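You operate a simulated robot arm through the tools that you are given. There is no shell and no other tool.

You are at the controls of a simulated two-armed robot. One attempt, no reset.

## Task
Shut the right drawer of the grey cabinet. Then open the left door of the grey cabinet, fetch the 25 tex white spool with blue ends from the third shelf from the top of the grey shelving and set it on the upper shelf in the grey cabinet and shut the door again. Then press the winder zero key three times. Then shut the weights drawer. Then fetch the teal yarn cone from the clear middle of the repair bench and stand it on the second shelf from the bottom of the grey shelving. Then open the lower bench drawer, put the white spool on the clear middle of the repair bench away in the the lower bench drawer and shut the drawer again. Do these in the order given. Set down upright: white spool with blue ends, teal yarn cone, white spool.

Only the result counts: the job must be done as asked and must still hold three seconds after the hand-in. Knocking over, shifting, dropping, spilling or breaking anything else fails it.

## Robot
Two 7-joint arms with two-finger parallel grippers on one trunk, on a base that drives. Base frame: it is fixed to the floor where the robot stands at the start and does not move with it; the origin is under the middle of the robot, x ahead of it, y to its left, z up. Lengths are in mm, angles in rad, forces in N, time in s.
The left shoulder is at the start at [20, 138, 1100], the right one opposite. With the tool pointing down near the work surface each hand reaches from about 100 to 500 mm from the robot's upright axis, wherever it stands, measured 20 degrees to its own side. Places, roughly: left door of the grey cabinet [1700, -300, 400]; lower bench drawer [-1700, 2600, 600]; right drawer of the grey cabinet [1800, -700, 700]; second shelf of the grey shelving [1600, 700, 500]; teal yarn cone [1000, 2000, 1000]; the lower bench drawer [-1700, 2700, 600]; upper shelf in the grey cabinet [2000, -400, 400]; weights drawer [1100, 2000, 900]; white spool (6x6x8 cm) [700, 2100, 900]; white spool with blue ends [1500, 750, 1000]; winder zero key [900, 1400, 900]. Payload 1.57 kg a hand.
Tool frame (each hand has its own): the origin (TCP) lies between the finger pads and is the grasp point; the fingertips stand 30 mm ahead of it; z points along the fingers, y is the line along which they close. Largest opening 80 mm; finger width 17, thickness 12; the body of the gripper, 40 by 82 mm, starts 80 mm behind the TCP.
Orientation is that of the tool frame in the base frame, as a unit quaternion [w, x, y, z]. With the fingers straight down and closing along the base's y, the tool's x points along the base's -x, its y along +y and its z along -z.

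## Interface
- The arms move only by the tool nudge_tool. It takes "left_motion", "right_motion" or both (then of equal length, played together; a hand with none holds still); each is a list that holds one entry, the list of rows, each a list of 7 numbers: the shift along the tool's x, y, z in units of 300 mm (1.0 is 300 mm), then the turn, a rotation vector about the tool's x, y, z in units of 60 degrees (1.0 is 60 degrees), then the gripper command, from -1 (fully open) to 1 (shut), values between in proportion. In form: [[[dx, dy, dz, rx, ry, rz, gripper], ...]]. A call has 1 to 20 rows; each row is the pose to reach, as a shift and turn from the pose commanded when the call began, along the tool's axes at that moment. A call with a number of a shift or a turn outside -1 to 1 is refused whole. A row lasts 0.2 s, in which the tool goes at most 50 mm and 0.15 rad; a call with a longer step from one row to the next is refused whole, and so is a gripper value outside its range. Where a pose cannot be reached the arm comes as near as it can. A force on the tool above 40 N (or 10 N above the force at the start of the call, whichever is more), or a blocked arm, ends the call early, and 0.2 s more pass. The fingers move at their own pace (about 45 mm/s each) and stop on an object; they squeeze with about 24 N. The grip force told is the motor's: it shows also when the fingers shut on nothing. Time passes only in rows, and 0.2 s behind the last, so rows that repeat a pose let the fingers close. The reply holds the time, the measured pose of the TCP, the force on the tool along the base axes, the opening and the grip force, in the units named above and with some noise, with the torque about the TCP (base axes, N m) and any sound that the robot's microphone picked up, and new pictures: "pictures" is both (left out), scene, wrist or none (wrist: the cameras of the hands that moved).
- Cameras (640 x 400 px; columns grow to the right, rows downward): "scene" is now at [190.7, -13.6, 1019.7]; the picture's right is [-0.15, -0.99, 0.00], its down [-0.22, 0.03, -0.98] and it looks along [0.97, -0.14, -0.22] (base axes); focal length 214 px, centre (320, 200). "left" rides on the left gripper at [72, 7, -122] in its tool frame; the picture's right is [-0.09, 1.00, 0.00], its down [-0.84, -0.08, -0.54] and it looks along [-0.54, -0.05, 0.84] (tool axes); focal length 238 px, centre (320, 200). "right" rides on the right gripper at [72, -7, -122] in its tool frame; the picture's right is [0.09, 1.00, 0.00], its down [-0.84, 0.08, -0.54] and it looks along [-0.54, 0.05, 0.84] (tool axes); focal length 238 px, centre (320, 200). There is no depth. A picture from a camera that has moved, and an enlarged one, comes with that camera's place and axes in the base frame and with its lens.
- raise_lower(by): slides the trunk up (or, below 0, down) by that many mm; the arms and the scene camera ride with it, the base frame stays. It gives what a move gives, with no picture.
- drive_base(legs): drives the robot by 1 to 6 legs, each [ahead, left, turn to the left] in mm, mm and rad, along the robot's own axes; the way and the turn of a leg run together, so that a leg with both is an arc; at most 1500 mm and 3.142 rad a leg. The arms and the cameras ride along, it lands a little off, and it stops where it bumps. It gives what a move gives, and a new picture of the scene camera.
- turn_head(pan, tilt): turns the head with the scene camera to pan (to the left, within 1.047 rad either way) and tilt (down, from -0.506 to 1.204), counted from straight ahead of the robot. It gives what a move gives, and a new picture of the scene camera.
- zoom(camera, box): a new picture of the part [left, top, right, bottom] of that camera's present view, enlarged. No time passes.
- hand_in(): hands the job in; it is judged then, once.

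Places have to be worked out from the pictures, the camera data and where the tool is seen. Open the grippers and draw the arms clear of the work before you hand the job in, unless the task says otherwise.

The tools are called after ">>>" by a JSON object that holds its "name" and its "arguments". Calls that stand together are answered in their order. nudge_tool: Moves the arms, as the interface text tells. Its arguments: {"type":"object","properties":{"left_motion":{"type":"array","items":{"type":"array","items":{"type":"array","items":{"type":"number"}}}},"right_motion":{"type":"array","items":{"type":"array","items":{"type":"array","items":{"type":"number"}}}},"pictures":{"type":"string","enum":["both","scene","wrist","none"]}},"required":[]} The other tools are called the same way: raise_lower (by) slides the trunk up or down; drive_base (legs) drives the base; turn_head (pan, tilt) turns the head that bears the scene camera; zoom (camera, box) takes an enlarged picture of a part of a camera's view; hand_in () hands the job in.

At the start:

```text
t: 0.0
left_ee_pos: [321.6, 135.3, 968.7]
left_ee_rot: [0.0, 0.0, 1.0, 0.0]
left_force: [-0.5, -0.1, 0.3]
left_wrist_torque: [-0.02, 0.0, 0.0]
left_finger_gap: 80.0
left_finger_force: 0.0
right_ee_pos: [258.5, -104.6, 980.3]
right_ee_rot: [-0.1, 0.002, 0.995, -0.01]
right_force: [0.6, 0.5, -0.9]
right_wrist_torque: [0.02, -0.02, 0.02]
right_finger_gap: 80.1
right_finger_force: 0.1
trunk travel left (down, up): [-475.0, 765.0]
robot x, y, heading: [1.8, 1.6, -0.003]
head pan, tilt: [-0.147, 0.222]
```

scene: 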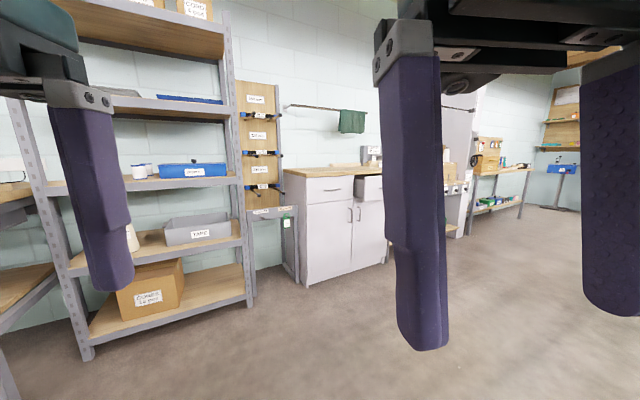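
right: 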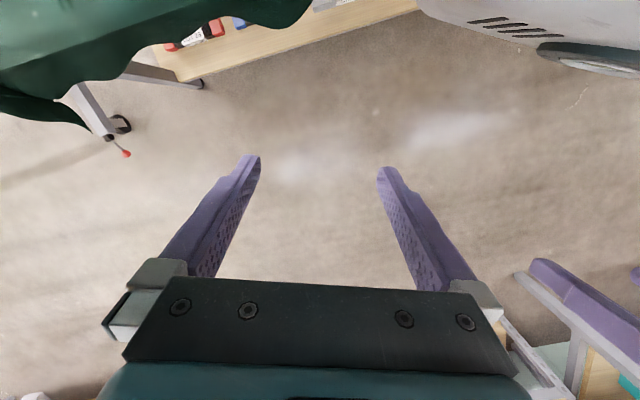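
left: 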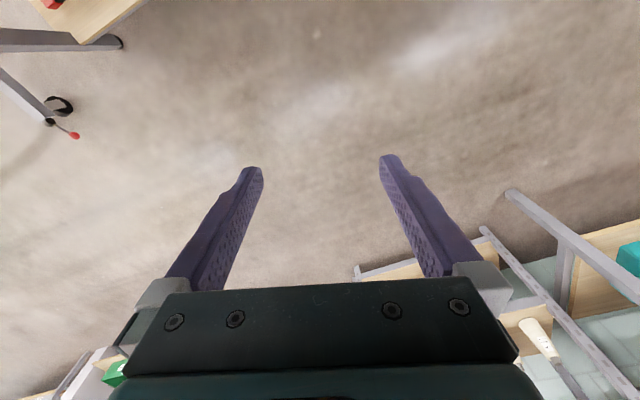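

The scene picture shows the grey cabinet ahead-right with the right drawer pulled out, and the grey shelving ahead-left. I zoom in on both to read details before moving.

>>> {"name": "zoom", "arguments": {"camera": "scene", "box": [260, 120, 420, 300]}}

>>> {"name": "zoom", "arguments": {"camera": "scene", "box": [40, 0, 280, 320]}}

```text
2.22 times, centred on (340, 210) of scene
camera zoom: at [190.7, -13.6, 1019.7], right [-0.15, -0.99, 0.0], down [-0.22, 0.03, -0.98], along [0.97, -0.14, -0.22], focal length 477 px, centre (276, 178)
```

zoom: 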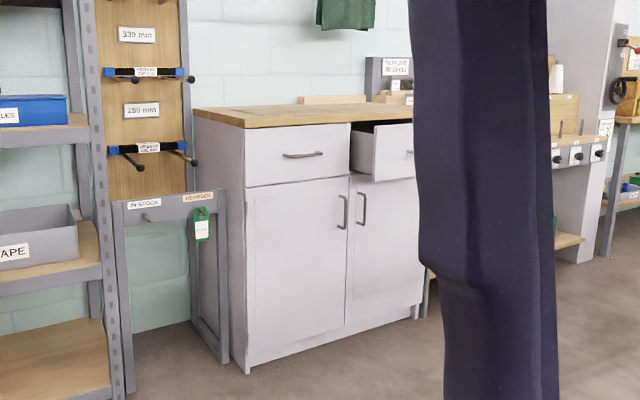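

```text
1.25 times, centred on (160, 160) of scene
camera zoom: at [190.7, -13.6, 1019.7], right [-0.15, -0.99, 0.0], down [-0.22, 0.03, -0.98], along [0.97, -0.14, -0.22], focal length 268 px, centre (520, 250)
```

zoom: 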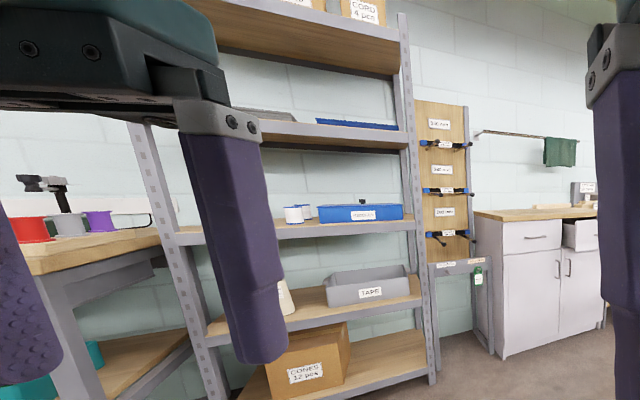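

The cabinet has two doors with vertical bar handles meeting in the middle and two drawers above. I look around with the head to learn the rest of the room before moving.

>>> {"name": "turn_head", "arguments": {"pan": 1.0, "tilt": 0.2}}

>>> {"name": "turn_head", "arguments": {"pan": -0.8, "tilt": 0.2}}

```text
t: 1.4
left_ee_pos: [320.9, 135.7, 969.5]
left_ee_rot: [0.0, 0.001, 1.0, 0.0]
left_force: [0.1, -0.6, 0.1]
left_wrist_torque: [0.03, 0.01, 0.0]
left_finger_gap: 80.0
left_finger_force: 0.0
right_ee_pos: [257.7, -105.7, 979.0]
right_ee_rot: [-0.101, 0.001, 0.995, -0.011]
right_force: [0.0, -1.0, -0.7]
right_wrist_torque: [0.0, 0.03, 0.0]
right_finger_gap: 80.2
right_finger_force: 0.2
trunk travel left (down, up): [-475.0, 765.0]
robot x, y, heading: [0.7, 2.0, -0.003]
head pan, tilt: [1.0, 0.201]
camera scene: at [148.9, 78.4, 1021.6], right [0.84, -0.54, 0.0], down [-0.11, -0.17, -0.98], along [0.53, 0.82, -0.2], focal length 214 px, centre (320, 200)
```

scene: 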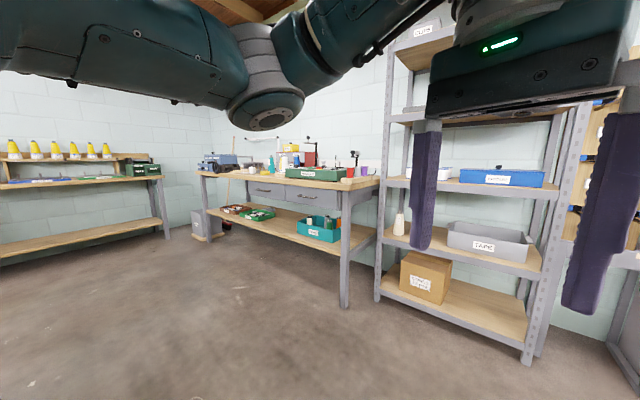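

```text
t: 3.2
left_ee_pos: [320.9, 135.7, 969.5]
left_ee_rot: [0.001, -0.001, 1.0, 0.0]
left_force: [-0.2, -0.5, -0.2]
left_wrist_torque: [0.04, -0.01, 0.0]
left_finger_gap: 80.1
left_finger_force: 0.0
right_ee_pos: [258.5, -105.7, 978.5]
right_ee_rot: [-0.102, 0.001, 0.995, -0.011]
right_force: [-0.2, -0.3, 0.0]
right_wrist_torque: [0.02, -0.04, -0.01]
right_finger_gap: 79.8
right_finger_force: 0.1
trunk travel left (down, up): [-475.0, 765.0]
robot x, y, heading: [1.5, 1.0, -0.006]
head pan, tilt: [-0.799, 0.201]
camera scene: at [163.5, -66.8, 1021.6], right [-0.72, -0.7, 0.0], down [-0.14, 0.14, -0.98], along [0.68, -0.7, -0.2], focal length 214 px, centre (320, 200)
```

scene: 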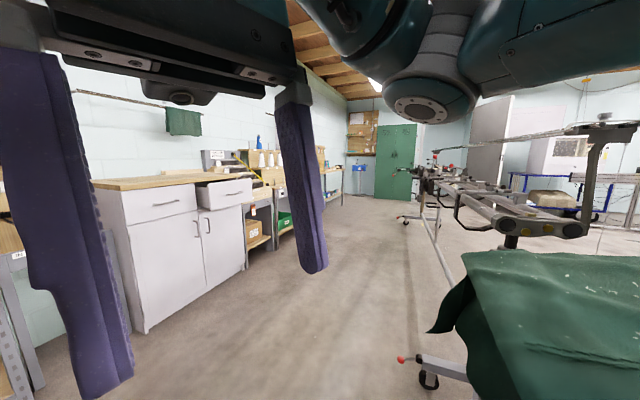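

The room's wall runs rotated by about 0.4 rad to my frame (cabinet front runs from about (1657,-126) to (2029,-904)). I turn to face the wall, go ahead 500 mm and sidestep right to stand about 950 mm from the cabinet, then look again.

>>> {"name": "drive_base", "arguments": {"legs": [[0, 0, 0.42], [500, 0, 0], [0, -900, 0]]}}

>>> {"name": "turn_head", "arguments": {"pan": 0.0, "tilt": 0.3}}

```text
t: 11.6
left_ee_pos: [1057.3, -355.2, 969.1]
left_ee_rot: [0.0, -0.211, 0.978, 0.0]
left_force: [0.1, 0.0, 0.5]
left_wrist_torque: [0.02, 0.01, -0.03]
left_finger_gap: 80.1
left_finger_force: 0.1
right_ee_pos: [1096.2, -602.3, 979.0]
right_ee_rot: [-0.097, -0.207, 0.973, -0.032]
right_force: [-0.1, -0.5, 0.3]
right_wrist_torque: [0.04, -0.01, 0.01]
right_finger_gap: 80.1
right_finger_force: 0.1
trunk travel left (down, up): [-475.0, 765.0]
robot x, y, heading: [820.5, -614.1, 0.426]
head pan, tilt: [-0.799, 0.201]
camera scene: at [995.5, -604.1, 1021.6], right [-0.37, -0.93, 0.0], down [-0.19, 0.07, -0.98], along [0.91, -0.36, -0.2], focal length 214 px, centre (320, 200)
```

scene: 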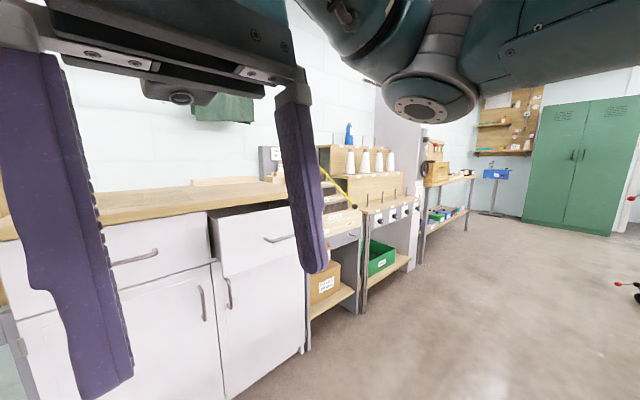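

```text
t: 12.8
left_ee_pos: [1057.0, -356.0, 969.4]
left_ee_rot: [0.001, -0.21, 0.978, 0.001]
left_force: [-0.1, -0.9, 0.9]
left_wrist_torque: [0.0, 0.01, 0.03]
left_finger_gap: 80.1
left_finger_force: 0.1
right_ee_pos: [1097.1, -601.1, 978.1]
right_ee_rot: [-0.096, -0.208, 0.973, -0.032]
right_force: [0.5, -0.3, -0.1]
right_wrist_torque: [-0.06, 0.01, -0.02]
right_finger_gap: 79.9
right_finger_force: 0.1
trunk travel left (down, up): [-475.0, 765.0]
robot x, y, heading: [819.3, -609.4, 0.424]
head pan, tilt: [0.0, 0.3]
camera scene: at [993.9, -531.5, 1012.3], right [0.41, -0.91, 0.0], down [-0.27, -0.12, -0.96], along [0.87, 0.39, -0.3], focal length 214 px, centre (320, 200)
```

scene: 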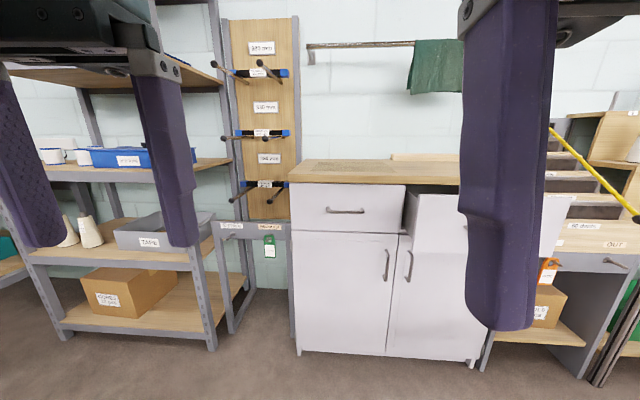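

The cabinet front is about 750 mm ahead of the camera, with its normal at heading ≈0.365; the left door handle is near (1784,-470,508). I want both tools pointing forward with their cameras on top, so I begin turning both hands (60° of 180°) about an axis between tool x and z.

>>> {"name": "nudge_tool", "arguments": {"left_motion": [[[0, 0, 0, -0.088, 0, 0.088, -1], [0, 0, 0, -0.177, 0, 0.177, -1], [0, 0, 0, -0.265, 0, 0.265, -1], [0, 0, 0, -0.354, 0, 0.354, -1], [0, 0, 0, -0.442, 0, 0.442, -1], [0, 0, 0, -0.53, 0, 0.53, -1], [0, 0, 0, -0.619, 0, 0.619, -1], [0, 0, 0, -0.707, 0, 0.707, -1]]], "right_motion": [[[0, 0, 0, 0.088, 0, -0.088, -1], [0, 0, 0, 0.177, 0, -0.177, -1], [0, 0, 0, 0.265, 0, -0.265, -1], [0, 0, 0, 0.354, 0, -0.354, -1], [0, 0, 0, 0.442, 0, -0.442, -1], [0, 0, 0, 0.53, 0, -0.53, -1], [0, 0, 0, 0.619, 0, -0.619, -1], [0, 0, 0, 0.707, 0, -0.707, -1]]], "pictures": "scene"}}

```text
t: 14.1
left_ee_pos: [1043.4, -355.1, 941.8]
left_ee_rot: [-0.092, 0.035, 0.973, 0.21]
left_force: [0.1, 0.4, -0.5]
left_wrist_torque: [0.03, 0.02, 0.04]
left_finger_gap: 80.1
left_finger_force: 0.0
right_ee_pos: [1080.4, -611.4, 942.8]
right_ee_rot: [-0.129, -0.46, 0.848, -0.231]
right_force: [0.8, 0.0, -0.1]
right_wrist_torque: [-0.02, 0.03, 0.01]
right_finger_gap: 79.9
right_finger_force: 0.2
trunk travel left (down, up): [-475.0, 765.0]
robot x, y, heading: [819.1, -609.3, 0.425]
head pan, tilt: [0.0, 0.3]
stopped in row 6 (right hand): the arm was blocked; the commanded pose is now the measured one
camera scene: at [993.9, -531.3, 1012.3], right [0.41, -0.91, 0.0], down [-0.27, -0.12, -0.96], along [0.87, 0.39, -0.3], focal length 214 px, centre (320, 200)
```

scene: 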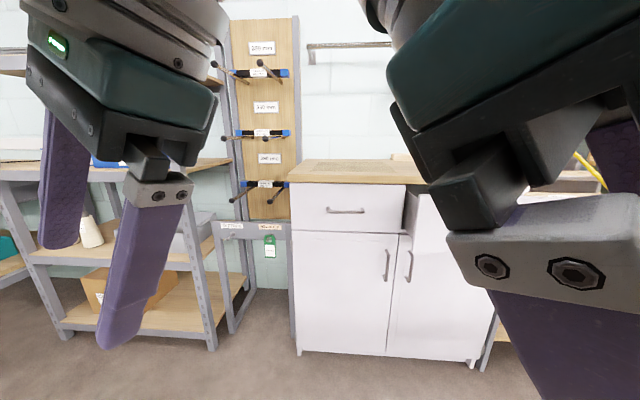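

The right hand was blocked at its close-in position (too near the body). I move the right hand 150 mm ahead (robot direction) and the left hand a bit ahead too before continuing the turn.

>>> {"name": "nudge_tool", "arguments": {"right_motion": [[[-0.08, -0.057, -0.022, 0, 0, 0, -1], [-0.16, -0.115, -0.043, 0, 0, 0, -1], [-0.24, -0.172, -0.065, 0, 0, 0, -1], [-0.32, -0.23, -0.086, 0, 0, 0, -1], [-0.4, -0.287, -0.108, 0, 0, 0, -1]]], "pictures": "scene"}}

```text
t: 15.3
left_ee_pos: [1044.0, -354.5, 941.5]
left_ee_rot: [-0.092, 0.038, 0.972, 0.211]
left_force: [-0.6, -0.4, 0.1]
left_wrist_torque: [-0.04, -0.01, -0.02]
left_finger_gap: 79.9
left_finger_force: 0.1
right_ee_pos: [1216.3, -551.5, 940.0]
right_ee_rot: [-0.132, -0.459, 0.848, -0.23]
right_force: [-0.4, -0.4, -0.8]
right_wrist_torque: [0.0, 0.01, -0.02]
right_finger_gap: 79.7
right_finger_force: 0.0
trunk travel left (down, up): [-475.0, 765.0]
robot x, y, heading: [820.4, -608.6, 0.422]
head pan, tilt: [0.0, 0.3]
camera scene: at [993.8, -531.0, 1012.4], right [0.41, -0.91, 0.0], down [-0.27, -0.12, -0.96], along [0.87, 0.39, -0.3], focal length 214 px, centre (320, 200)
```

scene: 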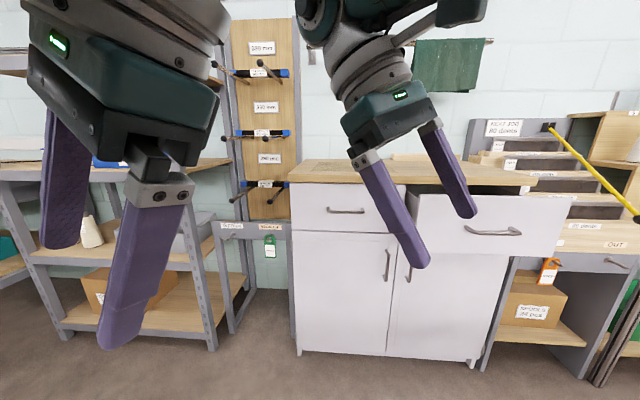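

The right hand is now clear and the opened right drawer is visible. I continue turning both hands toward forward-pointing (first third of the rest), moving the left hand ahead 100 mm as well.

>>> {"name": "nudge_tool", "arguments": {"left_motion": [[[-0.049, 0.026, 0.001, -0.099, -0.001, 0.089, -1], [-0.097, 0.053, 0.003, -0.198, -0.002, 0.178, -1], [-0.146, 0.079, 0.004, -0.298, -0.003, 0.267, -1], [-0.195, 0.105, 0.005, -0.397, -0.004, 0.355, -1], [-0.243, 0.132, 0.007, -0.496, -0.005, 0.444, -1], [-0.292, 0.158, 0.008, -0.595, -0.006, 0.533, -1]]], "right_motion": [[[0, 0, 0, 0.106, 0.009, -0.072, -1], [0, 0, 0, 0.211, 0.018, -0.145, -1], [0, 0, 0, 0.317, 0.028, -0.217, -1], [0, 0, 0, 0.423, 0.037, -0.289, -1], [0, 0, 0, 0.528, 0.046, -0.362, -1], [0, 0, 0, 0.634, 0.055, -0.434, -1]]], "pictures": "scene"}}

```text
t: 16.5
left_ee_pos: [1098.2, -330.3, 902.8]
left_ee_rot: [-0.16, 0.308, 0.854, 0.388]
left_force: [0.3, -0.1, 0.3]
left_wrist_torque: [0.0, 0.01, -0.01]
left_finger_gap: 79.7
left_finger_force: 0.1
right_ee_pos: [1224.6, -612.2, 893.7]
right_ee_rot: [-0.136, -0.567, 0.711, -0.394]
right_force: [-0.6, 0.0, -0.2]
right_wrist_torque: [-0.01, -0.01, -0.01]
right_finger_gap: 80.1
right_finger_force: 0.0
right hand out of reach, approached as far as the arm can: row 1, 2, 3, 4, 5, 6
trunk travel left (down, up): [-475.0, 765.0]
robot x, y, heading: [821.9, -608.7, 0.421]
head pan, tilt: [0.0, 0.3]
stopped in row 6 (right hand): the arm was blocked; the commanded pose is now the measured one
camera scene: at [994.0, -531.4, 1012.3], right [0.41, -0.91, 0.0], down [-0.27, -0.12, -0.96], along [0.87, 0.39, -0.3], focal length 214 px, centre (320, 200)
```

scene: 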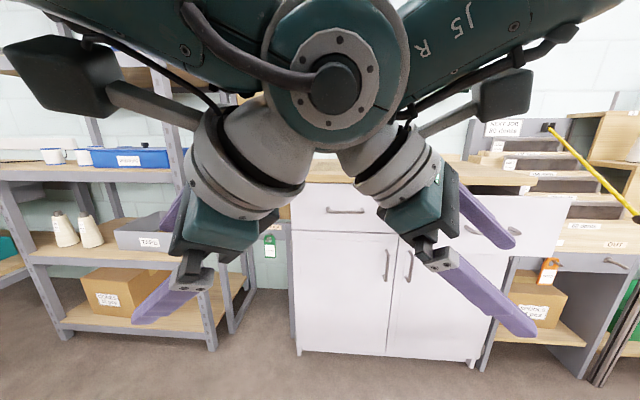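

Rotating outward drives the wrists inward so the arms meet. I turn both hands back to pointing down (aligned to heading 0.365), and will then pitch them forward and roll instead.

>>> {"name": "nudge_tool", "arguments": {"left_motion": [[[0, 0, 0, 0.094, -0.02, -0.105, -1], [0, 0, 0, 0.188, -0.04, -0.209, -1], [0, 0, 0, 0.282, -0.06, -0.314, -1], [0, 0, 0, 0.376, -0.08, -0.419, -1], [0, 0, 0, 0.469, -0.099, -0.523, -1], [0, 0, 0, 0.563, -0.119, -0.628, -1], [0, 0, 0, 0.657, -0.139, -0.733, -1], [0, 0, 0, 0.751, -0.159, -0.837, -1], [0, 0, 0, 0.845, -0.179, -0.942, -1]]], "right_motion": [[[0, 0, 0, -0.083, -0.047, 0.098, -1], [0, 0, 0, -0.165, -0.093, 0.195, -1], [0, 0, 0, -0.248, -0.14, 0.293, -1], [0, 0, 0, -0.33, -0.187, 0.39, -1], [0, 0, 0, -0.413, -0.233, 0.488, -1], [0, 0, 0, -0.495, -0.28, 0.585, -1], [0, 0, 0, -0.578, -0.327, 0.683, -1], [0, 0, 0, -0.66, -0.373, 0.78, -1], [0, 0, 0, -0.743, -0.42, 0.878, -1]]], "pictures": "scene"}}

```text
t: 18.5
left_ee_pos: [1098.8, -329.5, 903.6]
left_ee_rot: [0.001, -0.183, 0.983, -0.001]
left_force: [-0.7, 0.0, 0.1]
left_wrist_torque: [0.02, 0.01, 0.01]
left_finger_gap: 79.9
left_finger_force: 0.0
right_ee_pos: [1224.3, -610.7, 894.3]
right_ee_rot: [0.001, -0.181, 0.983, 0.0]
right_force: [-0.2, 0.6, 0.5]
right_wrist_torque: [0.01, -0.04, 0.0]
right_finger_gap: 79.8
right_finger_force: 0.1
trunk travel left (down, up): [-475.0, 765.0]
robot x, y, heading: [820.3, -611.1, 0.421]
head pan, tilt: [0.0, 0.3]
camera scene: at [993.8, -531.7, 1012.3], right [0.41, -0.91, 0.0], down [-0.27, -0.12, -0.96], along [0.87, 0.39, -0.3], focal length 214 px, centre (320, 200)
```

scene: 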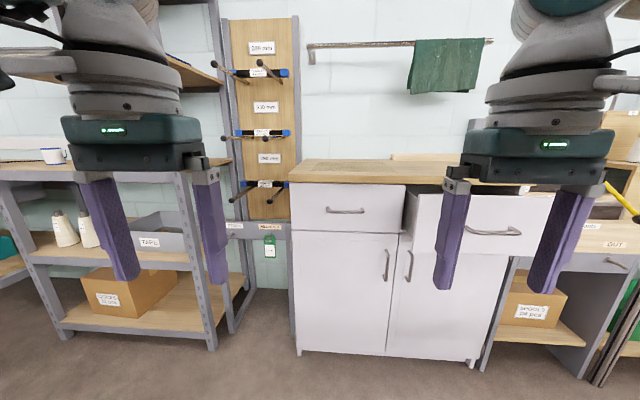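

Both hands now point straight down, aligned to 0.365. I pitch the right hand up by 60° (about tool −y), moving it 90 mm ahead.

>>> {"name": "nudge_tool", "arguments": {"right_motion": [[[-0.037, 0, 0, 0, -0.125, 0, -1], [-0.075, 0, 0, 0, -0.25, 0, -1], [-0.112, 0, 0, 0, -0.375, 0, -1], [-0.15, 0, 0, 0, -0.5, 0, -1], [-0.187, 0, 0, 0, -0.625, 0, -1], [-0.225, 0, 0, 0, -0.75, 0, -1], [-0.262, 0, 0, 0, -0.875, 0, -1], [-0.3, 0, 0, 0, -1.0, 0, -1]]], "pictures": "both"}}

```text
t: 20.3
left_ee_pos: [1098.7, -330.5, 903.0]
left_ee_rot: [0.001, -0.181, 0.984, -0.001]
left_force: [0.5, -0.1, -0.2]
left_wrist_torque: [0.01, 0.02, 0.0]
left_finger_gap: 80.4
left_finger_force: 0.1
right_ee_pos: [1302.9, -581.2, 895.6]
right_ee_rot: [0.465, -0.16, 0.867, 0.086]
right_force: [-1.0, 0.7, 0.2]
right_wrist_torque: [0.02, 0.01, 0.01]
right_finger_gap: 79.9
right_finger_force: 0.1
right hand out of reach, approached as far as the arm can: row 8
trunk travel left (down, up): [-475.0, 765.0]
robot x, y, heading: [815.8, -609.6, 0.424]
head pan, tilt: [0.0, 0.3]
camera scene: at [994.0, -531.6, 1012.3], right [0.41, -0.91, 0.0], down [-0.27, -0.12, -0.96], along [0.87, 0.39, -0.3], focal length 214 px, centre (320, 200)
camera right: at [1173.9, -638.2, 902.8], right [-0.41, 0.91, -0.08], down [-0.02, 0.08, 1.0], along [0.91, 0.41, -0.02], focal length 238 px, centre (320, 200)
```

scene: 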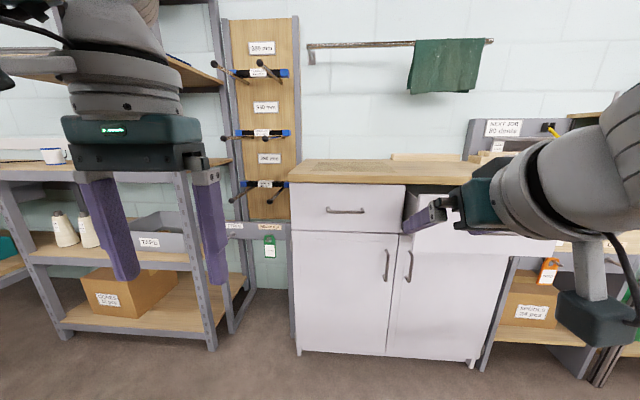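
right: 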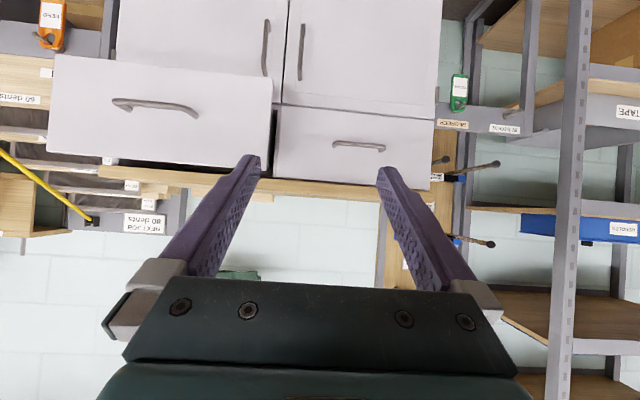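

The right wrist camera (upside-down) shows the open right drawer: front panel about 170 mm out, centre near (1703,-736), z 669–835, handle at z≈751. I lower the trunk 300 mm so the arms can point level more easily.

>>> {"name": "raise_lower", "arguments": {"by": -300}}

```text
t: 23.3
left_ee_pos: [1098.3, -329.4, 602.7]
left_ee_rot: [0.001, -0.182, 0.983, -0.001]
left_force: [0.4, -0.1, -0.3]
left_wrist_torque: [-0.01, 0.03, 0.0]
left_finger_gap: 80.1
left_finger_force: 0.1
right_ee_pos: [1304.0, -580.9, 594.9]
right_ee_rot: [0.464, -0.161, 0.867, 0.086]
right_force: [0.7, -0.1, -0.3]
right_wrist_torque: [0.02, 0.0, 0.02]
right_finger_gap: 79.6
right_finger_force: 0.1
trunk travel left (down, up): [-175.0, 1065.0]
robot x, y, heading: [820.0, -614.1, 0.42]
head pan, tilt: [0.0, 0.3]
```

Now I raise the right hand 150 mm and pitch it level (33.7° more).

>>> {"name": "nudge_tool", "arguments": {"right_motion": [[[-0.069, 0, -0.046, 0, -0.094, 0, -1], [-0.139, 0, -0.092, 0, -0.187, 0, -1], [-0.208, 0, -0.139, 0, -0.281, 0, -1], [-0.277, 0, -0.185, 0, -0.375, 0, -1], [-0.347, 0, -0.231, 0, -0.468, 0, -1], [-0.416, 0, -0.277, 0, -0.562, 0, -1]]], "pictures": "both"}}

```text
t: 23.9
left_ee_pos: [1097.1, -330.4, 602.9]
left_ee_rot: [0.0, -0.18, 0.984, -0.001]
left_force: [0.0, -0.7, -0.9]
left_wrist_torque: [0.02, 0.0, 0.0]
left_finger_gap: 79.9
left_finger_force: 0.0
right_ee_pos: [1228.2, -609.0, 506.2]
right_ee_rot: [0.387, -0.159, 0.906, 0.066]
right_force: [0.1, -0.2, 0.4]
right_wrist_torque: [-0.01, -0.01, 0.01]
right_finger_gap: 79.9
right_finger_force: 0.1
right hand out of reach, approached as far as the arm can: row 1, 2, 3
trunk travel left (down, up): [-175.0, 1065.0]
robot x, y, heading: [822.2, -610.6, 0.421]
head pan, tilt: [0.0, 0.3]
stopped in row 3 (right hand): the arm was blocked; the commanded pose is now the measured one
camera scene: at [992.3, -531.3, 712.0], right [0.41, -0.91, 0.0], down [-0.27, -0.12, -0.95], along [0.87, 0.39, -0.3], focal length 214 px, centre (320, 200)
camera right: at [1101.3, -661.2, 538.2], right [-0.4, 0.92, -0.07], down [0.15, 0.14, 0.98], along [0.91, 0.38, -0.19], focal length 238 px, centre (320, 200)
```

scene: 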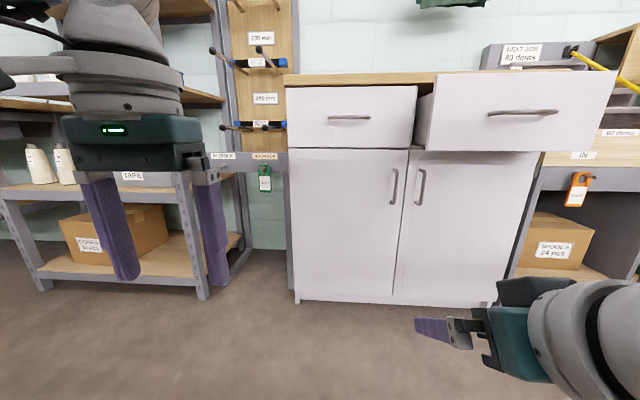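
right: 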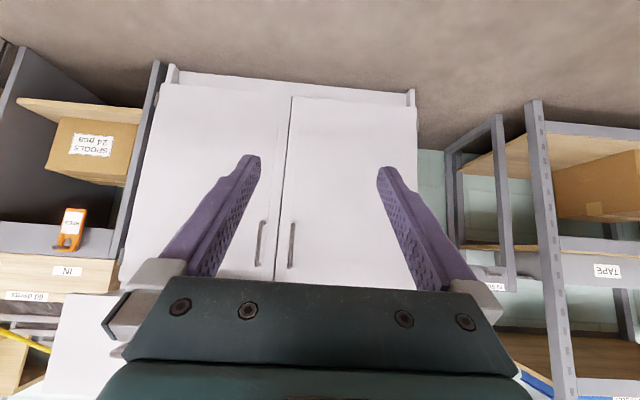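

The level pose was refused because the wrist gets too near the shoulder; the hand needs to be farther out. I move the right hand ahead ~190 mm and up 150 mm first, keeping the pitch.

>>> {"name": "nudge_tool", "arguments": {"right_motion": [[[-0.133, 0.002, 0.018, 0, 0, 0, -1], [-0.266, 0.004, 0.037, 0, 0, 0, -1], [-0.399, 0.007, 0.055, 0, 0, 0, -1], [-0.532, 0.009, 0.073, 0, 0, 0, -1], [-0.665, 0.011, 0.092, 0, 0, 0, -1], [-0.798, 0.013, 0.11, 0, 0, 0, -1]]], "pictures": "scene"}}

```text
t: 25.3
left_ee_pos: [1099.8, -329.2, 603.6]
left_ee_rot: [0.002, -0.181, 0.983, -0.001]
left_force: [-0.5, 0.6, -0.8]
left_wrist_torque: [-0.03, 0.0, 0.01]
left_finger_gap: 79.9
left_finger_force: 0.1
right_ee_pos: [1407.1, -551.0, 633.9]
right_ee_rot: [0.367, -0.152, 0.916, 0.06]
right_force: [-0.1, -0.8, 0.3]
right_wrist_torque: [-0.01, 0.0, 0.03]
right_finger_gap: 80.0
right_finger_force: 0.1
trunk travel left (down, up): [-175.0, 1065.0]
robot x, y, heading: [820.2, -608.9, 0.422]
head pan, tilt: [0.0, 0.3]
camera scene: at [994.8, -531.1, 712.5], right [0.41, -0.91, 0.0], down [-0.27, -0.12, -0.96], along [0.87, 0.39, -0.29], focal length 214 px, centre (320, 200)
```

scene: 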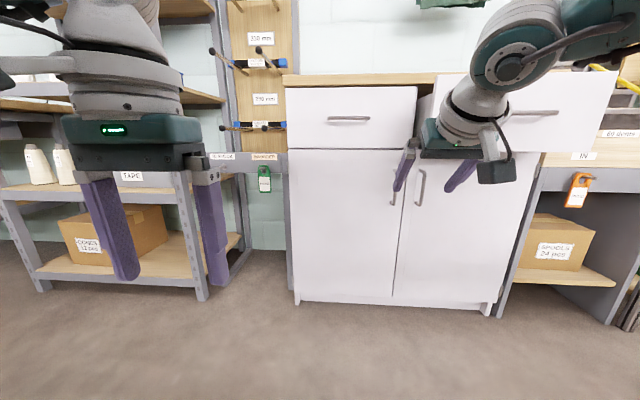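

The right hand is now 560 mm ahead. I pitch it up to level (46°) while raising 100 mm.

>>> {"name": "nudge_tool", "arguments": {"right_motion": [[[-0.038, 0, -0.04, 0, -0.129, 0, -1], [-0.077, 0, -0.08, 0, -0.257, 0, -1], [-0.115, 0, -0.12, 0, -0.386, 0, -1], [-0.153, 0, -0.161, 0, -0.515, 0, -1], [-0.192, 0, -0.201, 0, -0.643, 0, -1], [-0.23, 0, -0.241, 0, -0.772, 0, -1]]], "pictures": "both"}}

```text
t: 26.5
left_ee_pos: [1097.2, -327.3, 603.8]
left_ee_rot: [0.001, -0.18, 0.984, 0.001]
left_force: [-0.2, -0.2, -0.1]
left_wrist_torque: [-0.03, 0.0, -0.01]
left_finger_gap: 80.0
left_finger_force: 0.1
right_ee_pos: [1345.9, -542.6, 555.4]
right_ee_rot: [0.495, -0.152, 0.852, 0.081]
right_force: [-0.2, -0.1, -1.1]
right_wrist_torque: [0.03, 0.02, -0.01]
right_finger_gap: 79.8
right_finger_force: 0.0
right hand out of reach, approached as far as the arm can: row 4, 5
trunk travel left (down, up): [-175.0, 1065.0]
robot x, y, heading: [820.1, -609.0, 0.42]
head pan, tilt: [0.0, 0.3]
stopped in row 5 (right hand): the arm was blocked; the commanded pose is now the measured one
camera scene: at [992.1, -529.3, 712.1], right [0.41, -0.91, 0.0], down [-0.27, -0.12, -0.96], along [0.87, 0.39, -0.3], focal length 214 px, centre (320, 200)
camera right: at [1215.3, -597.9, 554.2], right [-0.38, 0.92, -0.09], down [-0.08, 0.07, 0.99], along [0.92, 0.39, 0.05], focal length 238 px, centre (320, 200)
```

scene: 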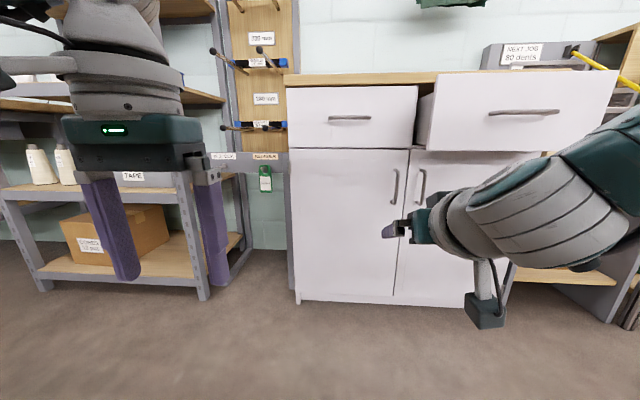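
right: 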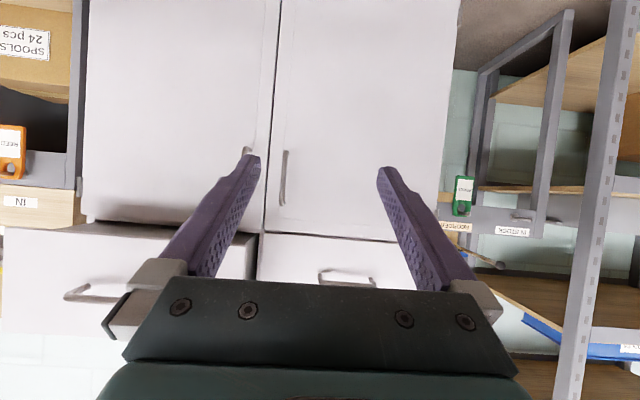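

The pitch is limited to about 60° up in this arm posture, which is good enough (the wrist camera then looks level). I set the right hand to 45° pitch, pulled back 110 mm, with the fingers closed for pushing.

>>> {"name": "nudge_tool", "arguments": {"right_motion": [[[0.037, 0, -0.064, -0.004, 0.051, 0, 1], [0.073, 0, -0.127, -0.009, 0.101, 0, 1], [0.11, 0, -0.191, -0.013, 0.152, 0, 1], [0.146, 0, -0.254, -0.018, 0.202, 0, 1], [0.183, 0, -0.318, -0.022, 0.253, 0, 1], [0.183, 0, -0.318, -0.022, 0.253, 0, 1]]], "pictures": "none"}}

>>> {"name": "raise_lower", "arguments": {"by": 220}}

```text
t: 27.9
left_ee_pos: [1098.5, -330.1, 603.7]
left_ee_rot: [0.001, -0.181, 0.984, 0.0]
left_force: [-0.5, 0.1, -0.7]
left_wrist_torque: [0.01, 0.0, -0.01]
left_finger_gap: 79.7
left_finger_force: 0.2
right_ee_pos: [1241.6, -584.1, 554.6]
right_ee_rot: [0.373, -0.169, 0.91, 0.068]
right_force: [-0.1, -0.1, -0.1]
right_wrist_torque: [0.02, 0.01, 0.02]
right_finger_gap: 0.0
right_finger_force: 21.2
trunk travel left (down, up): [-175.0, 1065.0]
robot x, y, heading: [816.3, -611.6, 0.425]
head pan, tilt: [0.0, 0.3]
```

```text
t: 30.3
left_ee_pos: [1100.0, -329.4, 824.2]
left_ee_rot: [0.001, -0.18, 0.984, 0.0]
left_force: [-0.1, -0.4, 0.2]
left_wrist_torque: [-0.01, -0.02, -0.02]
left_finger_gap: 80.1
left_finger_force: 0.1
right_ee_pos: [1243.5, -584.6, 773.1]
right_ee_rot: [0.373, -0.167, 0.91, 0.067]
right_force: [0.1, 0.4, -0.1]
right_wrist_torque: [0.0, 0.03, 0.02]
right_finger_gap: 0.0
right_finger_force: 21.0
trunk travel left (down, up): [-395.0, 845.0]
robot x, y, heading: [817.9, -612.5, 0.424]
head pan, tilt: [0.0, 0.3]
```

The right hand is closed at 45° with tip height ≈752. I turn square to the cabinet, sidestep right 372 mm and go ahead 233 mm, to stand about 720 mm from the cabinet plane with the hand in line with the drawer's panel right of its handle.

>>> {"name": "drive_base", "arguments": {"legs": [[0, 0, -0.059], [0, -372, 0], [233, 0, 0]]}}

>>> {"name": "nudge_tool", "arguments": {"right_motion": [[[0, 0, 0, 0, 0, 0, 1]]], "pictures": "wrist"}}

```text
t: 34.4
left_ee_pos: [1465.8, -610.3, 823.8]
left_ee_rot: [0.001, -0.153, 0.988, -0.001]
left_force: [-0.3, -0.7, 0.6]
left_wrist_torque: [0.0, 0.0, -0.02]
left_finger_gap: 80.1
left_finger_force: 0.1
right_ee_pos: [1595.3, -871.0, 772.8]
right_ee_rot: [0.374, -0.144, 0.914, 0.057]
right_force: [0.8, 0.0, 0.1]
right_wrist_torque: [-0.02, 0.01, 0.0]
right_finger_gap: 0.0
right_finger_force: 21.5
trunk travel left (down, up): [-395.0, 845.0]
robot x, y, heading: [1172.3, -873.6, 0.371]
head pan, tilt: [0.0, 0.3]
camera scene: at [1349.8, -805.1, 932.4], right [0.36, -0.93, 0.0], down [-0.28, -0.11, -0.96], along [0.89, 0.34, -0.3], focal length 214 px, centre (320, 200)
```

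scene: 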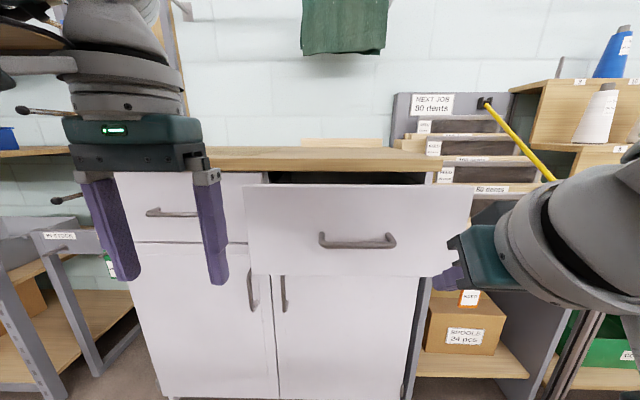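

```text
t: 34.8
left_ee_pos: [1464.6, -609.8, 823.9]
left_ee_rot: [0.001, -0.153, 0.988, 0.0]
left_force: [-0.1, 0.5, 0.0]
left_wrist_torque: [0.01, -0.01, -0.03]
left_finger_gap: 79.8
left_finger_force: 0.0
right_ee_pos: [1594.5, -871.2, 772.2]
right_ee_rot: [0.374, -0.143, 0.915, 0.057]
right_force: [-0.8, -0.4, -0.3]
right_wrist_torque: [-0.01, -0.03, 0.0]
right_finger_gap: 0.0
right_finger_force: 21.3
trunk travel left (down, up): [-395.0, 845.0]
robot x, y, heading: [1169.8, -874.3, 0.37]
head pan, tilt: [0.0, 0.3]
camera right: at [1466.4, -920.1, 809.5], right [-0.37, 0.93, -0.07], down [0.18, 0.14, 0.97], along [0.91, 0.34, -0.22], focal length 238 px, centre (320, 200)
```

right: 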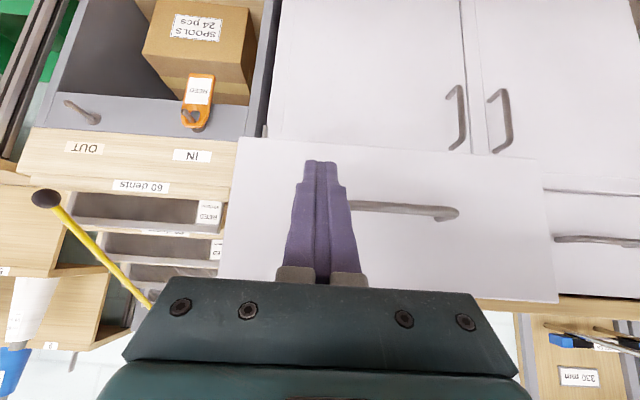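

The panel is at about d≈160 mm out, handle spanning s 533–665; my tip is at s≈682, too near the handle end. I shift the hand 33 mm to the right, then drive 85 mm ahead.

>>> {"name": "nudge_tool", "arguments": {"right_motion": [[[0, -0.055, 0, 0, 0, 0, 1], [0, -0.11, 0, 0, 0, 0, 1]]], "pictures": "none"}}

>>> {"name": "drive_base", "arguments": {"legs": [[85, 0, -0.005]]}}

>>> {"name": "zoom", "arguments": {"camera": "right", "box": [0, 0, 640, 400]}}

```text
t: 35.4
left_ee_pos: [1465.8, -609.9, 824.4]
left_ee_rot: [0.001, -0.152, 0.988, -0.001]
left_force: [-0.3, -0.1, 0.4]
left_wrist_torque: [-0.03, 0.02, -0.04]
left_finger_gap: 80.3
left_finger_force: 0.1
right_ee_pos: [1605.5, -903.1, 773.2]
right_ee_rot: [0.374, -0.143, 0.914, 0.057]
right_force: [-0.3, -0.2, -0.1]
right_wrist_torque: [0.0, 0.0, -0.01]
right_finger_gap: 0.2
right_finger_force: 21.1
trunk travel left (down, up): [-395.0, 845.0]
robot x, y, heading: [1170.7, -877.1, 0.367]
head pan, tilt: [0.0, 0.3]
```

```text
t: 36.5
left_ee_pos: [1545.9, -580.6, 824.8]
left_ee_rot: [0.001, -0.151, 0.989, -0.001]
left_force: [-0.1, 0.1, 0.8]
left_wrist_torque: [0.0, 0.03, -0.02]
left_finger_gap: 80.0
left_finger_force: 0.1
right_ee_pos: [1685.2, -874.8, 772.5]
right_ee_rot: [0.375, -0.142, 0.915, 0.057]
right_force: [-0.3, 0.2, 0.7]
right_wrist_torque: [-0.01, 0.0, 0.0]
right_finger_gap: 0.0
right_finger_force: 21.0
trunk travel left (down, up): [-395.0, 845.0]
robot x, y, heading: [1248.3, -841.8, 0.368]
head pan, tilt: [0.0, 0.3]
camera scene: at [1429.6, -775.5, 932.4], right [0.36, -0.93, 0.0], down [-0.28, -0.11, -0.96], along [0.89, 0.34, -0.3], focal length 214 px, centre (320, 200)
```

scene: 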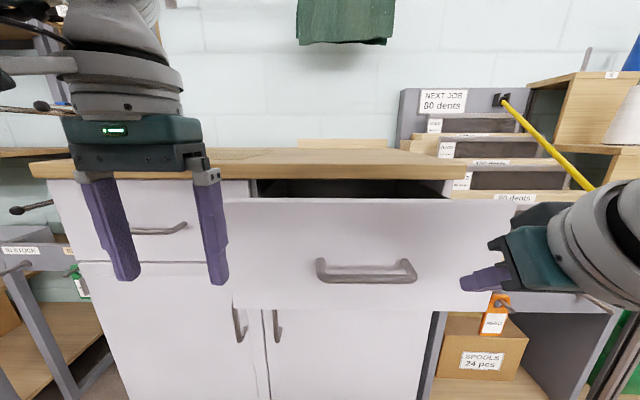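

```text
1.00 times, centred on (320, 200) of right (not enlarged: the box is as wide or as high as the picture)
camera zoom: at [1556.4, -922.1, 810.2], right [-0.36, 0.93, -0.07], down [0.18, 0.14, 0.97], along [0.91, 0.34, -0.22], focal length 238 px, centre (320, 200)
```

zoom: 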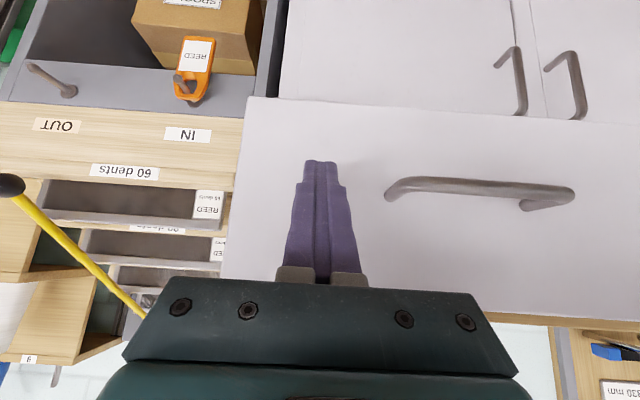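

The closed fingertips face the panel just right of the handle. I push 140 mm straight toward the cabinet in 20 mm rows.

>>> {"name": "nudge_tool", "arguments": {"right_motion": [[[-0.0475, 0.0038, 0.0468, 0, 0, 0, 1], [-0.095, 0.0076, 0.0936, 0, 0, 0, 1], [-0.1425, 0.0114, 0.1404, 0, 0, 0, 1], [-0.19, 0.0152, 0.1872, 0, 0, 0, 1], [-0.2375, 0.019, 0.234, 0, 0, 0, 1], [-0.285, 0.0228, 0.2808, 0, 0, 0, 1], [-0.3325, 0.0266, 0.3276, 0, 0, 0, 1]]], "pictures": "both"}}

```text
t: 38.1
left_ee_pos: [1545.2, -579.7, 823.3]
left_ee_rot: [0.001, -0.15, 0.989, -0.002]
left_force: [0.9, 1.0, -0.1]
left_wrist_torque: [0.01, 0.03, 0.02]
left_finger_gap: 79.8
left_finger_force: 0.1
right_ee_pos: [1815.8, -824.6, 773.7]
right_ee_rot: [0.375, -0.141, 0.915, 0.056]
right_force: [0.7, -0.3, -0.5]
right_wrist_torque: [0.02, -0.01, -0.01]
right_finger_gap: 0.0
right_finger_force: 21.6
trunk travel left (down, up): [-395.0, 845.0]
robot x, y, heading: [1251.4, -846.8, 0.364]
head pan, tilt: [0.0, 0.3]
camera scene: at [1429.5, -775.3, 932.4], right [0.36, -0.93, 0.0], down [-0.28, -0.1, -0.96], along [0.89, 0.34, -0.3], focal length 214 px, centre (320, 200)
camera right: at [1687.8, -872.2, 809.9], right [-0.36, 0.93, -0.07], down [0.18, 0.14, 0.97], along [0.91, 0.34, -0.22], focal length 238 px, centre (320, 200)
```

scene: 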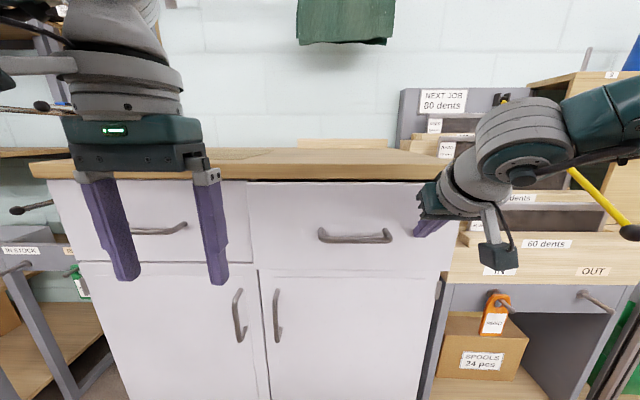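
right: 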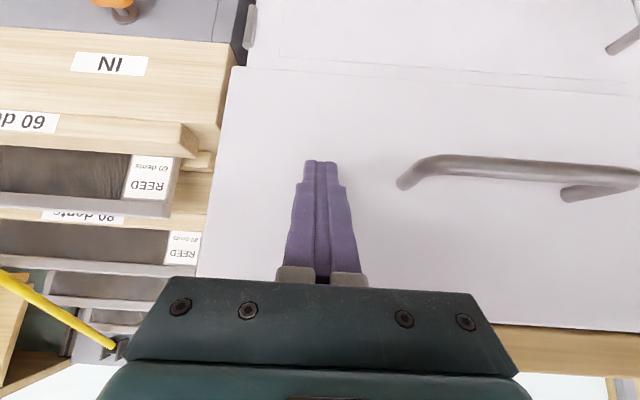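

The drawer has travelled most of the way with little force. I keep pushing in 10 mm rows until it meets the stop.

>>> {"name": "nudge_tool", "arguments": {"right_motion": [[[-0.0237, 0.0019, 0.0234, 0, 0, 0, 1], [-0.0475, 0.0038, 0.0468, 0, 0, 0, 1], [-0.0712, 0.0057, 0.0702, 0, 0, 0, 1], [-0.095, 0.0076, 0.0936, 0, 0, 0, 1], [-0.1187, 0.0095, 0.117, 0, 0, 0, 1], [-0.1425, 0.0114, 0.1404, 0, 0, 0, 1], [-0.1662, 0.0133, 0.1638, 0, 0, 0, 1]]], "pictures": "both"}}

```text
t: 39.1
left_ee_pos: [1539.5, -583.8, 822.6]
left_ee_rot: [-0.002, -0.15, 0.989, -0.002]
left_force: [-0.3, -0.7, 0.2]
left_wrist_torque: [-0.01, -0.01, -0.01]
left_finger_gap: 80.0
left_finger_force: 0.0
right_ee_pos: [1843.1, -812.7, 766.1]
right_ee_rot: [0.366, -0.141, 0.918, 0.055]
right_force: [-23.9, -9.1, 7.7]
right_wrist_torque: [-0.01, 0.24, 0.04]
right_finger_gap: 0.0
right_finger_force: 21.7
trunk travel left (down, up): [-395.0, 845.0]
robot x, y, heading: [1248.4, -843.0, 0.359]
head pan, tilt: [0.0, 0.3]
stopped in row 5 (right hand): the force on the tool passed its limit at 69 N (the readings are from after the stop); the commanded pose is now the measured one
camera scene: at [1423.7, -778.4, 931.4], right [0.35, -0.94, 0.0], down [-0.28, -0.11, -0.95], along [0.89, 0.34, -0.3], focal length 214 px, centre (320, 200)
camera right: at [1714.9, -860.8, 805.9], right [-0.36, 0.93, -0.07], down [0.2, 0.15, 0.97], along [0.91, 0.34, -0.24], focal length 238 px, centre (320, 200)
```

scene: 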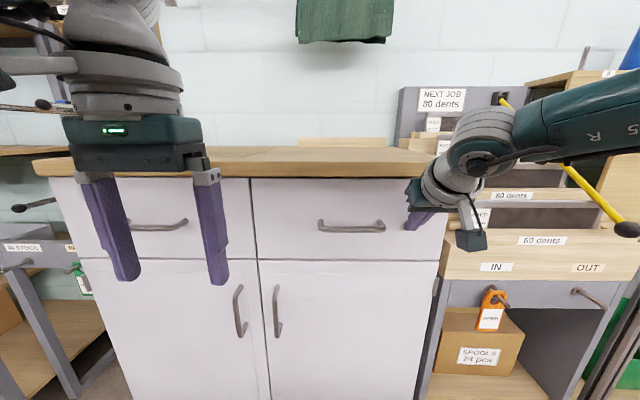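
right: 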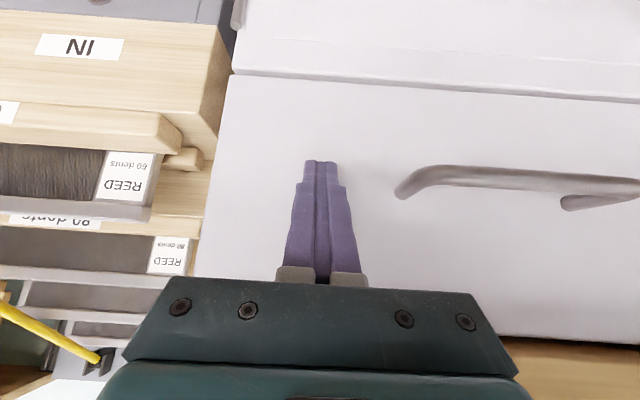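

Force 69 N peak and the drawer front now looks flush with the left one. I zoom to verify before backing off.

>>> {"name": "zoom", "arguments": {"camera": "scene", "box": [200, 140, 460, 300]}}

>>> {"name": "nudge_tool", "arguments": {"right_motion": [[[0.07, -0.006, -0.068, 0, 0, 0, 1], [0.14, -0.012, -0.136, 0, 0, 0, 1], [0.22, -0.018, -0.21, 0, 0, 0, 1], [0.3, -0.024, -0.29, 0, 0, 0, 1], [0.38, -0.03, -0.37, 0, 0, 0, -1], [0.43, -0.034, -0.42, 0, 0, 0, -1]]], "pictures": "scene"}}

```text
2.46 times, centred on (330, 220) of scene
camera zoom: at [1423.7, -778.4, 931.4], right [0.35, -0.94, 0.0], down [-0.28, -0.11, -0.95], along [0.89, 0.34, -0.3], focal length 528 px, centre (295, 151)
```

zoom: 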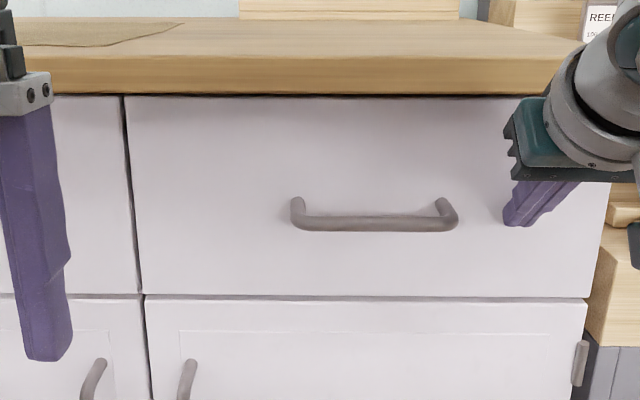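

```text
t: 40.5
left_ee_pos: [1544.5, -581.8, 824.6]
left_ee_rot: [0.001, -0.151, 0.989, 0.0]
left_force: [0.1, 0.4, 0.6]
left_wrist_torque: [0.01, 0.02, -0.02]
left_finger_gap: 80.2
left_finger_force: 0.1
right_ee_pos: [1680.4, -874.2, 772.0]
right_ee_rot: [0.372, -0.141, 0.916, 0.056]
right_force: [-0.9, -0.3, -0.5]
right_wrist_torque: [-0.03, 0.0, 0.0]
right_finger_gap: 49.7
right_finger_force: 0.1
trunk travel left (down, up): [-395.0, 845.0]
robot x, y, heading: [1249.7, -846.0, 0.363]
head pan, tilt: [0.0, 0.3]
camera scene: at [1428.5, -776.0, 932.3], right [0.36, -0.93, 0.0], down [-0.28, -0.11, -0.96], along [0.89, 0.34, -0.3], focal length 214 px, centre (320, 200)
```

scene: 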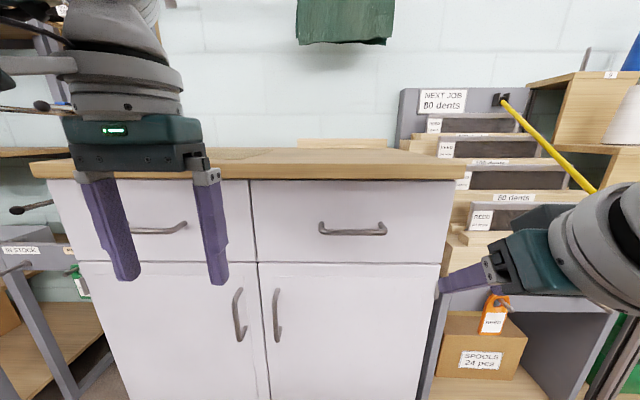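

The right drawer is shut flush and the right hand has backed off. The left door's handle is around s≈358 from the cabinet's left edge, z 484–632. I lower the trunk 220 mm and then pitch the left hand to 50° in front of the handle.

>>> {"name": "raise_lower", "arguments": {"by": -220}}

>>> {"name": "nudge_tool", "arguments": {"left_motion": [[[-0.016, 0.017, 0.011, -0.004, -0.119, -0.008, -1], [-0.031, 0.034, 0.023, -0.007, -0.237, -0.016, -1], [-0.047, 0.051, 0.034, -0.011, -0.356, -0.024, -1], [-0.063, 0.069, 0.046, -0.015, -0.474, -0.031, -1], [-0.079, 0.086, 0.057, -0.019, -0.593, -0.039, -1], [-0.094, 0.103, 0.069, -0.022, -0.711, -0.047, -1], [-0.11, 0.12, 0.08, -0.026, -0.83, -0.055, -1]]], "pictures": "both"}}

```text
t: 42.9
left_ee_pos: [1544.7, -581.0, 602.1]
left_ee_rot: [0.001, -0.149, 0.989, -0.001]
left_force: [0.3, 0.2, -0.1]
left_wrist_torque: [0.01, -0.03, 0.01]
left_finger_gap: 80.1
left_finger_force: 0.1
right_ee_pos: [1679.9, -873.5, 551.1]
right_ee_rot: [0.371, -0.141, 0.916, 0.055]
right_force: [0.0, -0.8, 0.3]
right_wrist_torque: [0.01, -0.01, 0.01]
right_finger_gap: 79.8
right_finger_force: 0.1
trunk travel left (down, up): [-175.0, 1065.0]
robot x, y, heading: [1251.6, -844.6, 0.364]
head pan, tilt: [0.0, 0.3]
```

```text
t: 44.5
left_ee_pos: [1565.8, -538.0, 580.1]
left_ee_rot: [0.415, -0.164, 0.892, 0.075]
left_force: [-0.1, 0.3, -0.3]
left_wrist_torque: [0.03, 0.0, 0.01]
left_finger_gap: 79.9
left_finger_force: 0.1
right_ee_pos: [1680.1, -874.0, 551.8]
right_ee_rot: [0.371, -0.142, 0.916, 0.056]
right_force: [0.4, -0.3, 1.1]
right_wrist_torque: [-0.02, -0.02, -0.01]
right_finger_gap: 80.1
right_finger_force: 0.0
trunk travel left (down, up): [-175.0, 1065.0]
robot x, y, heading: [1252.8, -845.0, 0.359]
head pan, tilt: [0.0, 0.3]
camera scene: at [1428.3, -776.1, 712.3], right [0.36, -0.93, 0.0], down [-0.28, -0.11, -0.96], along [0.89, 0.34, -0.3], focal length 214 px, centre (320, 200)
camera left: at [1433.9, -580.5, 601.7], right [-0.3, 0.95, 0.07], down [0.14, -0.03, 0.99], along [0.94, 0.31, -0.13], focal length 238 px, centre (320, 200)
```

scene: 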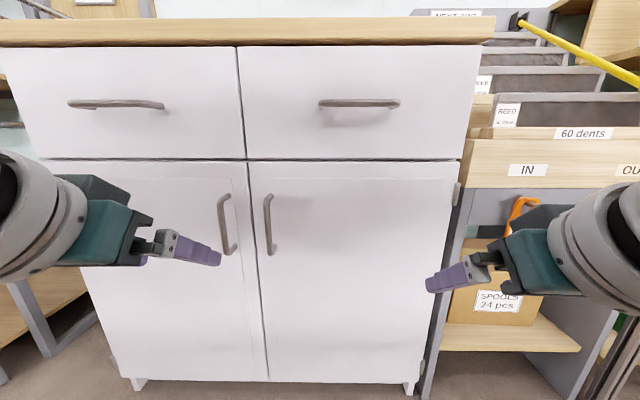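
left: 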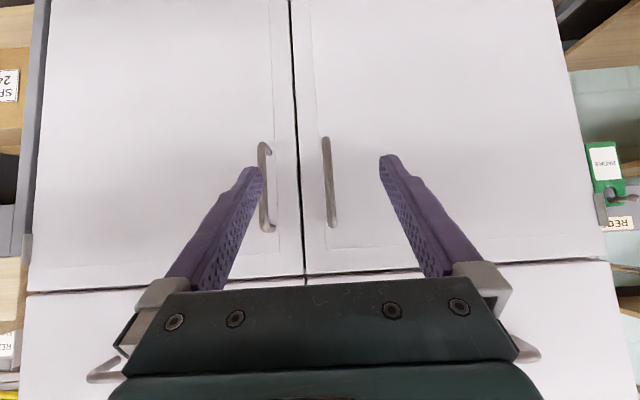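

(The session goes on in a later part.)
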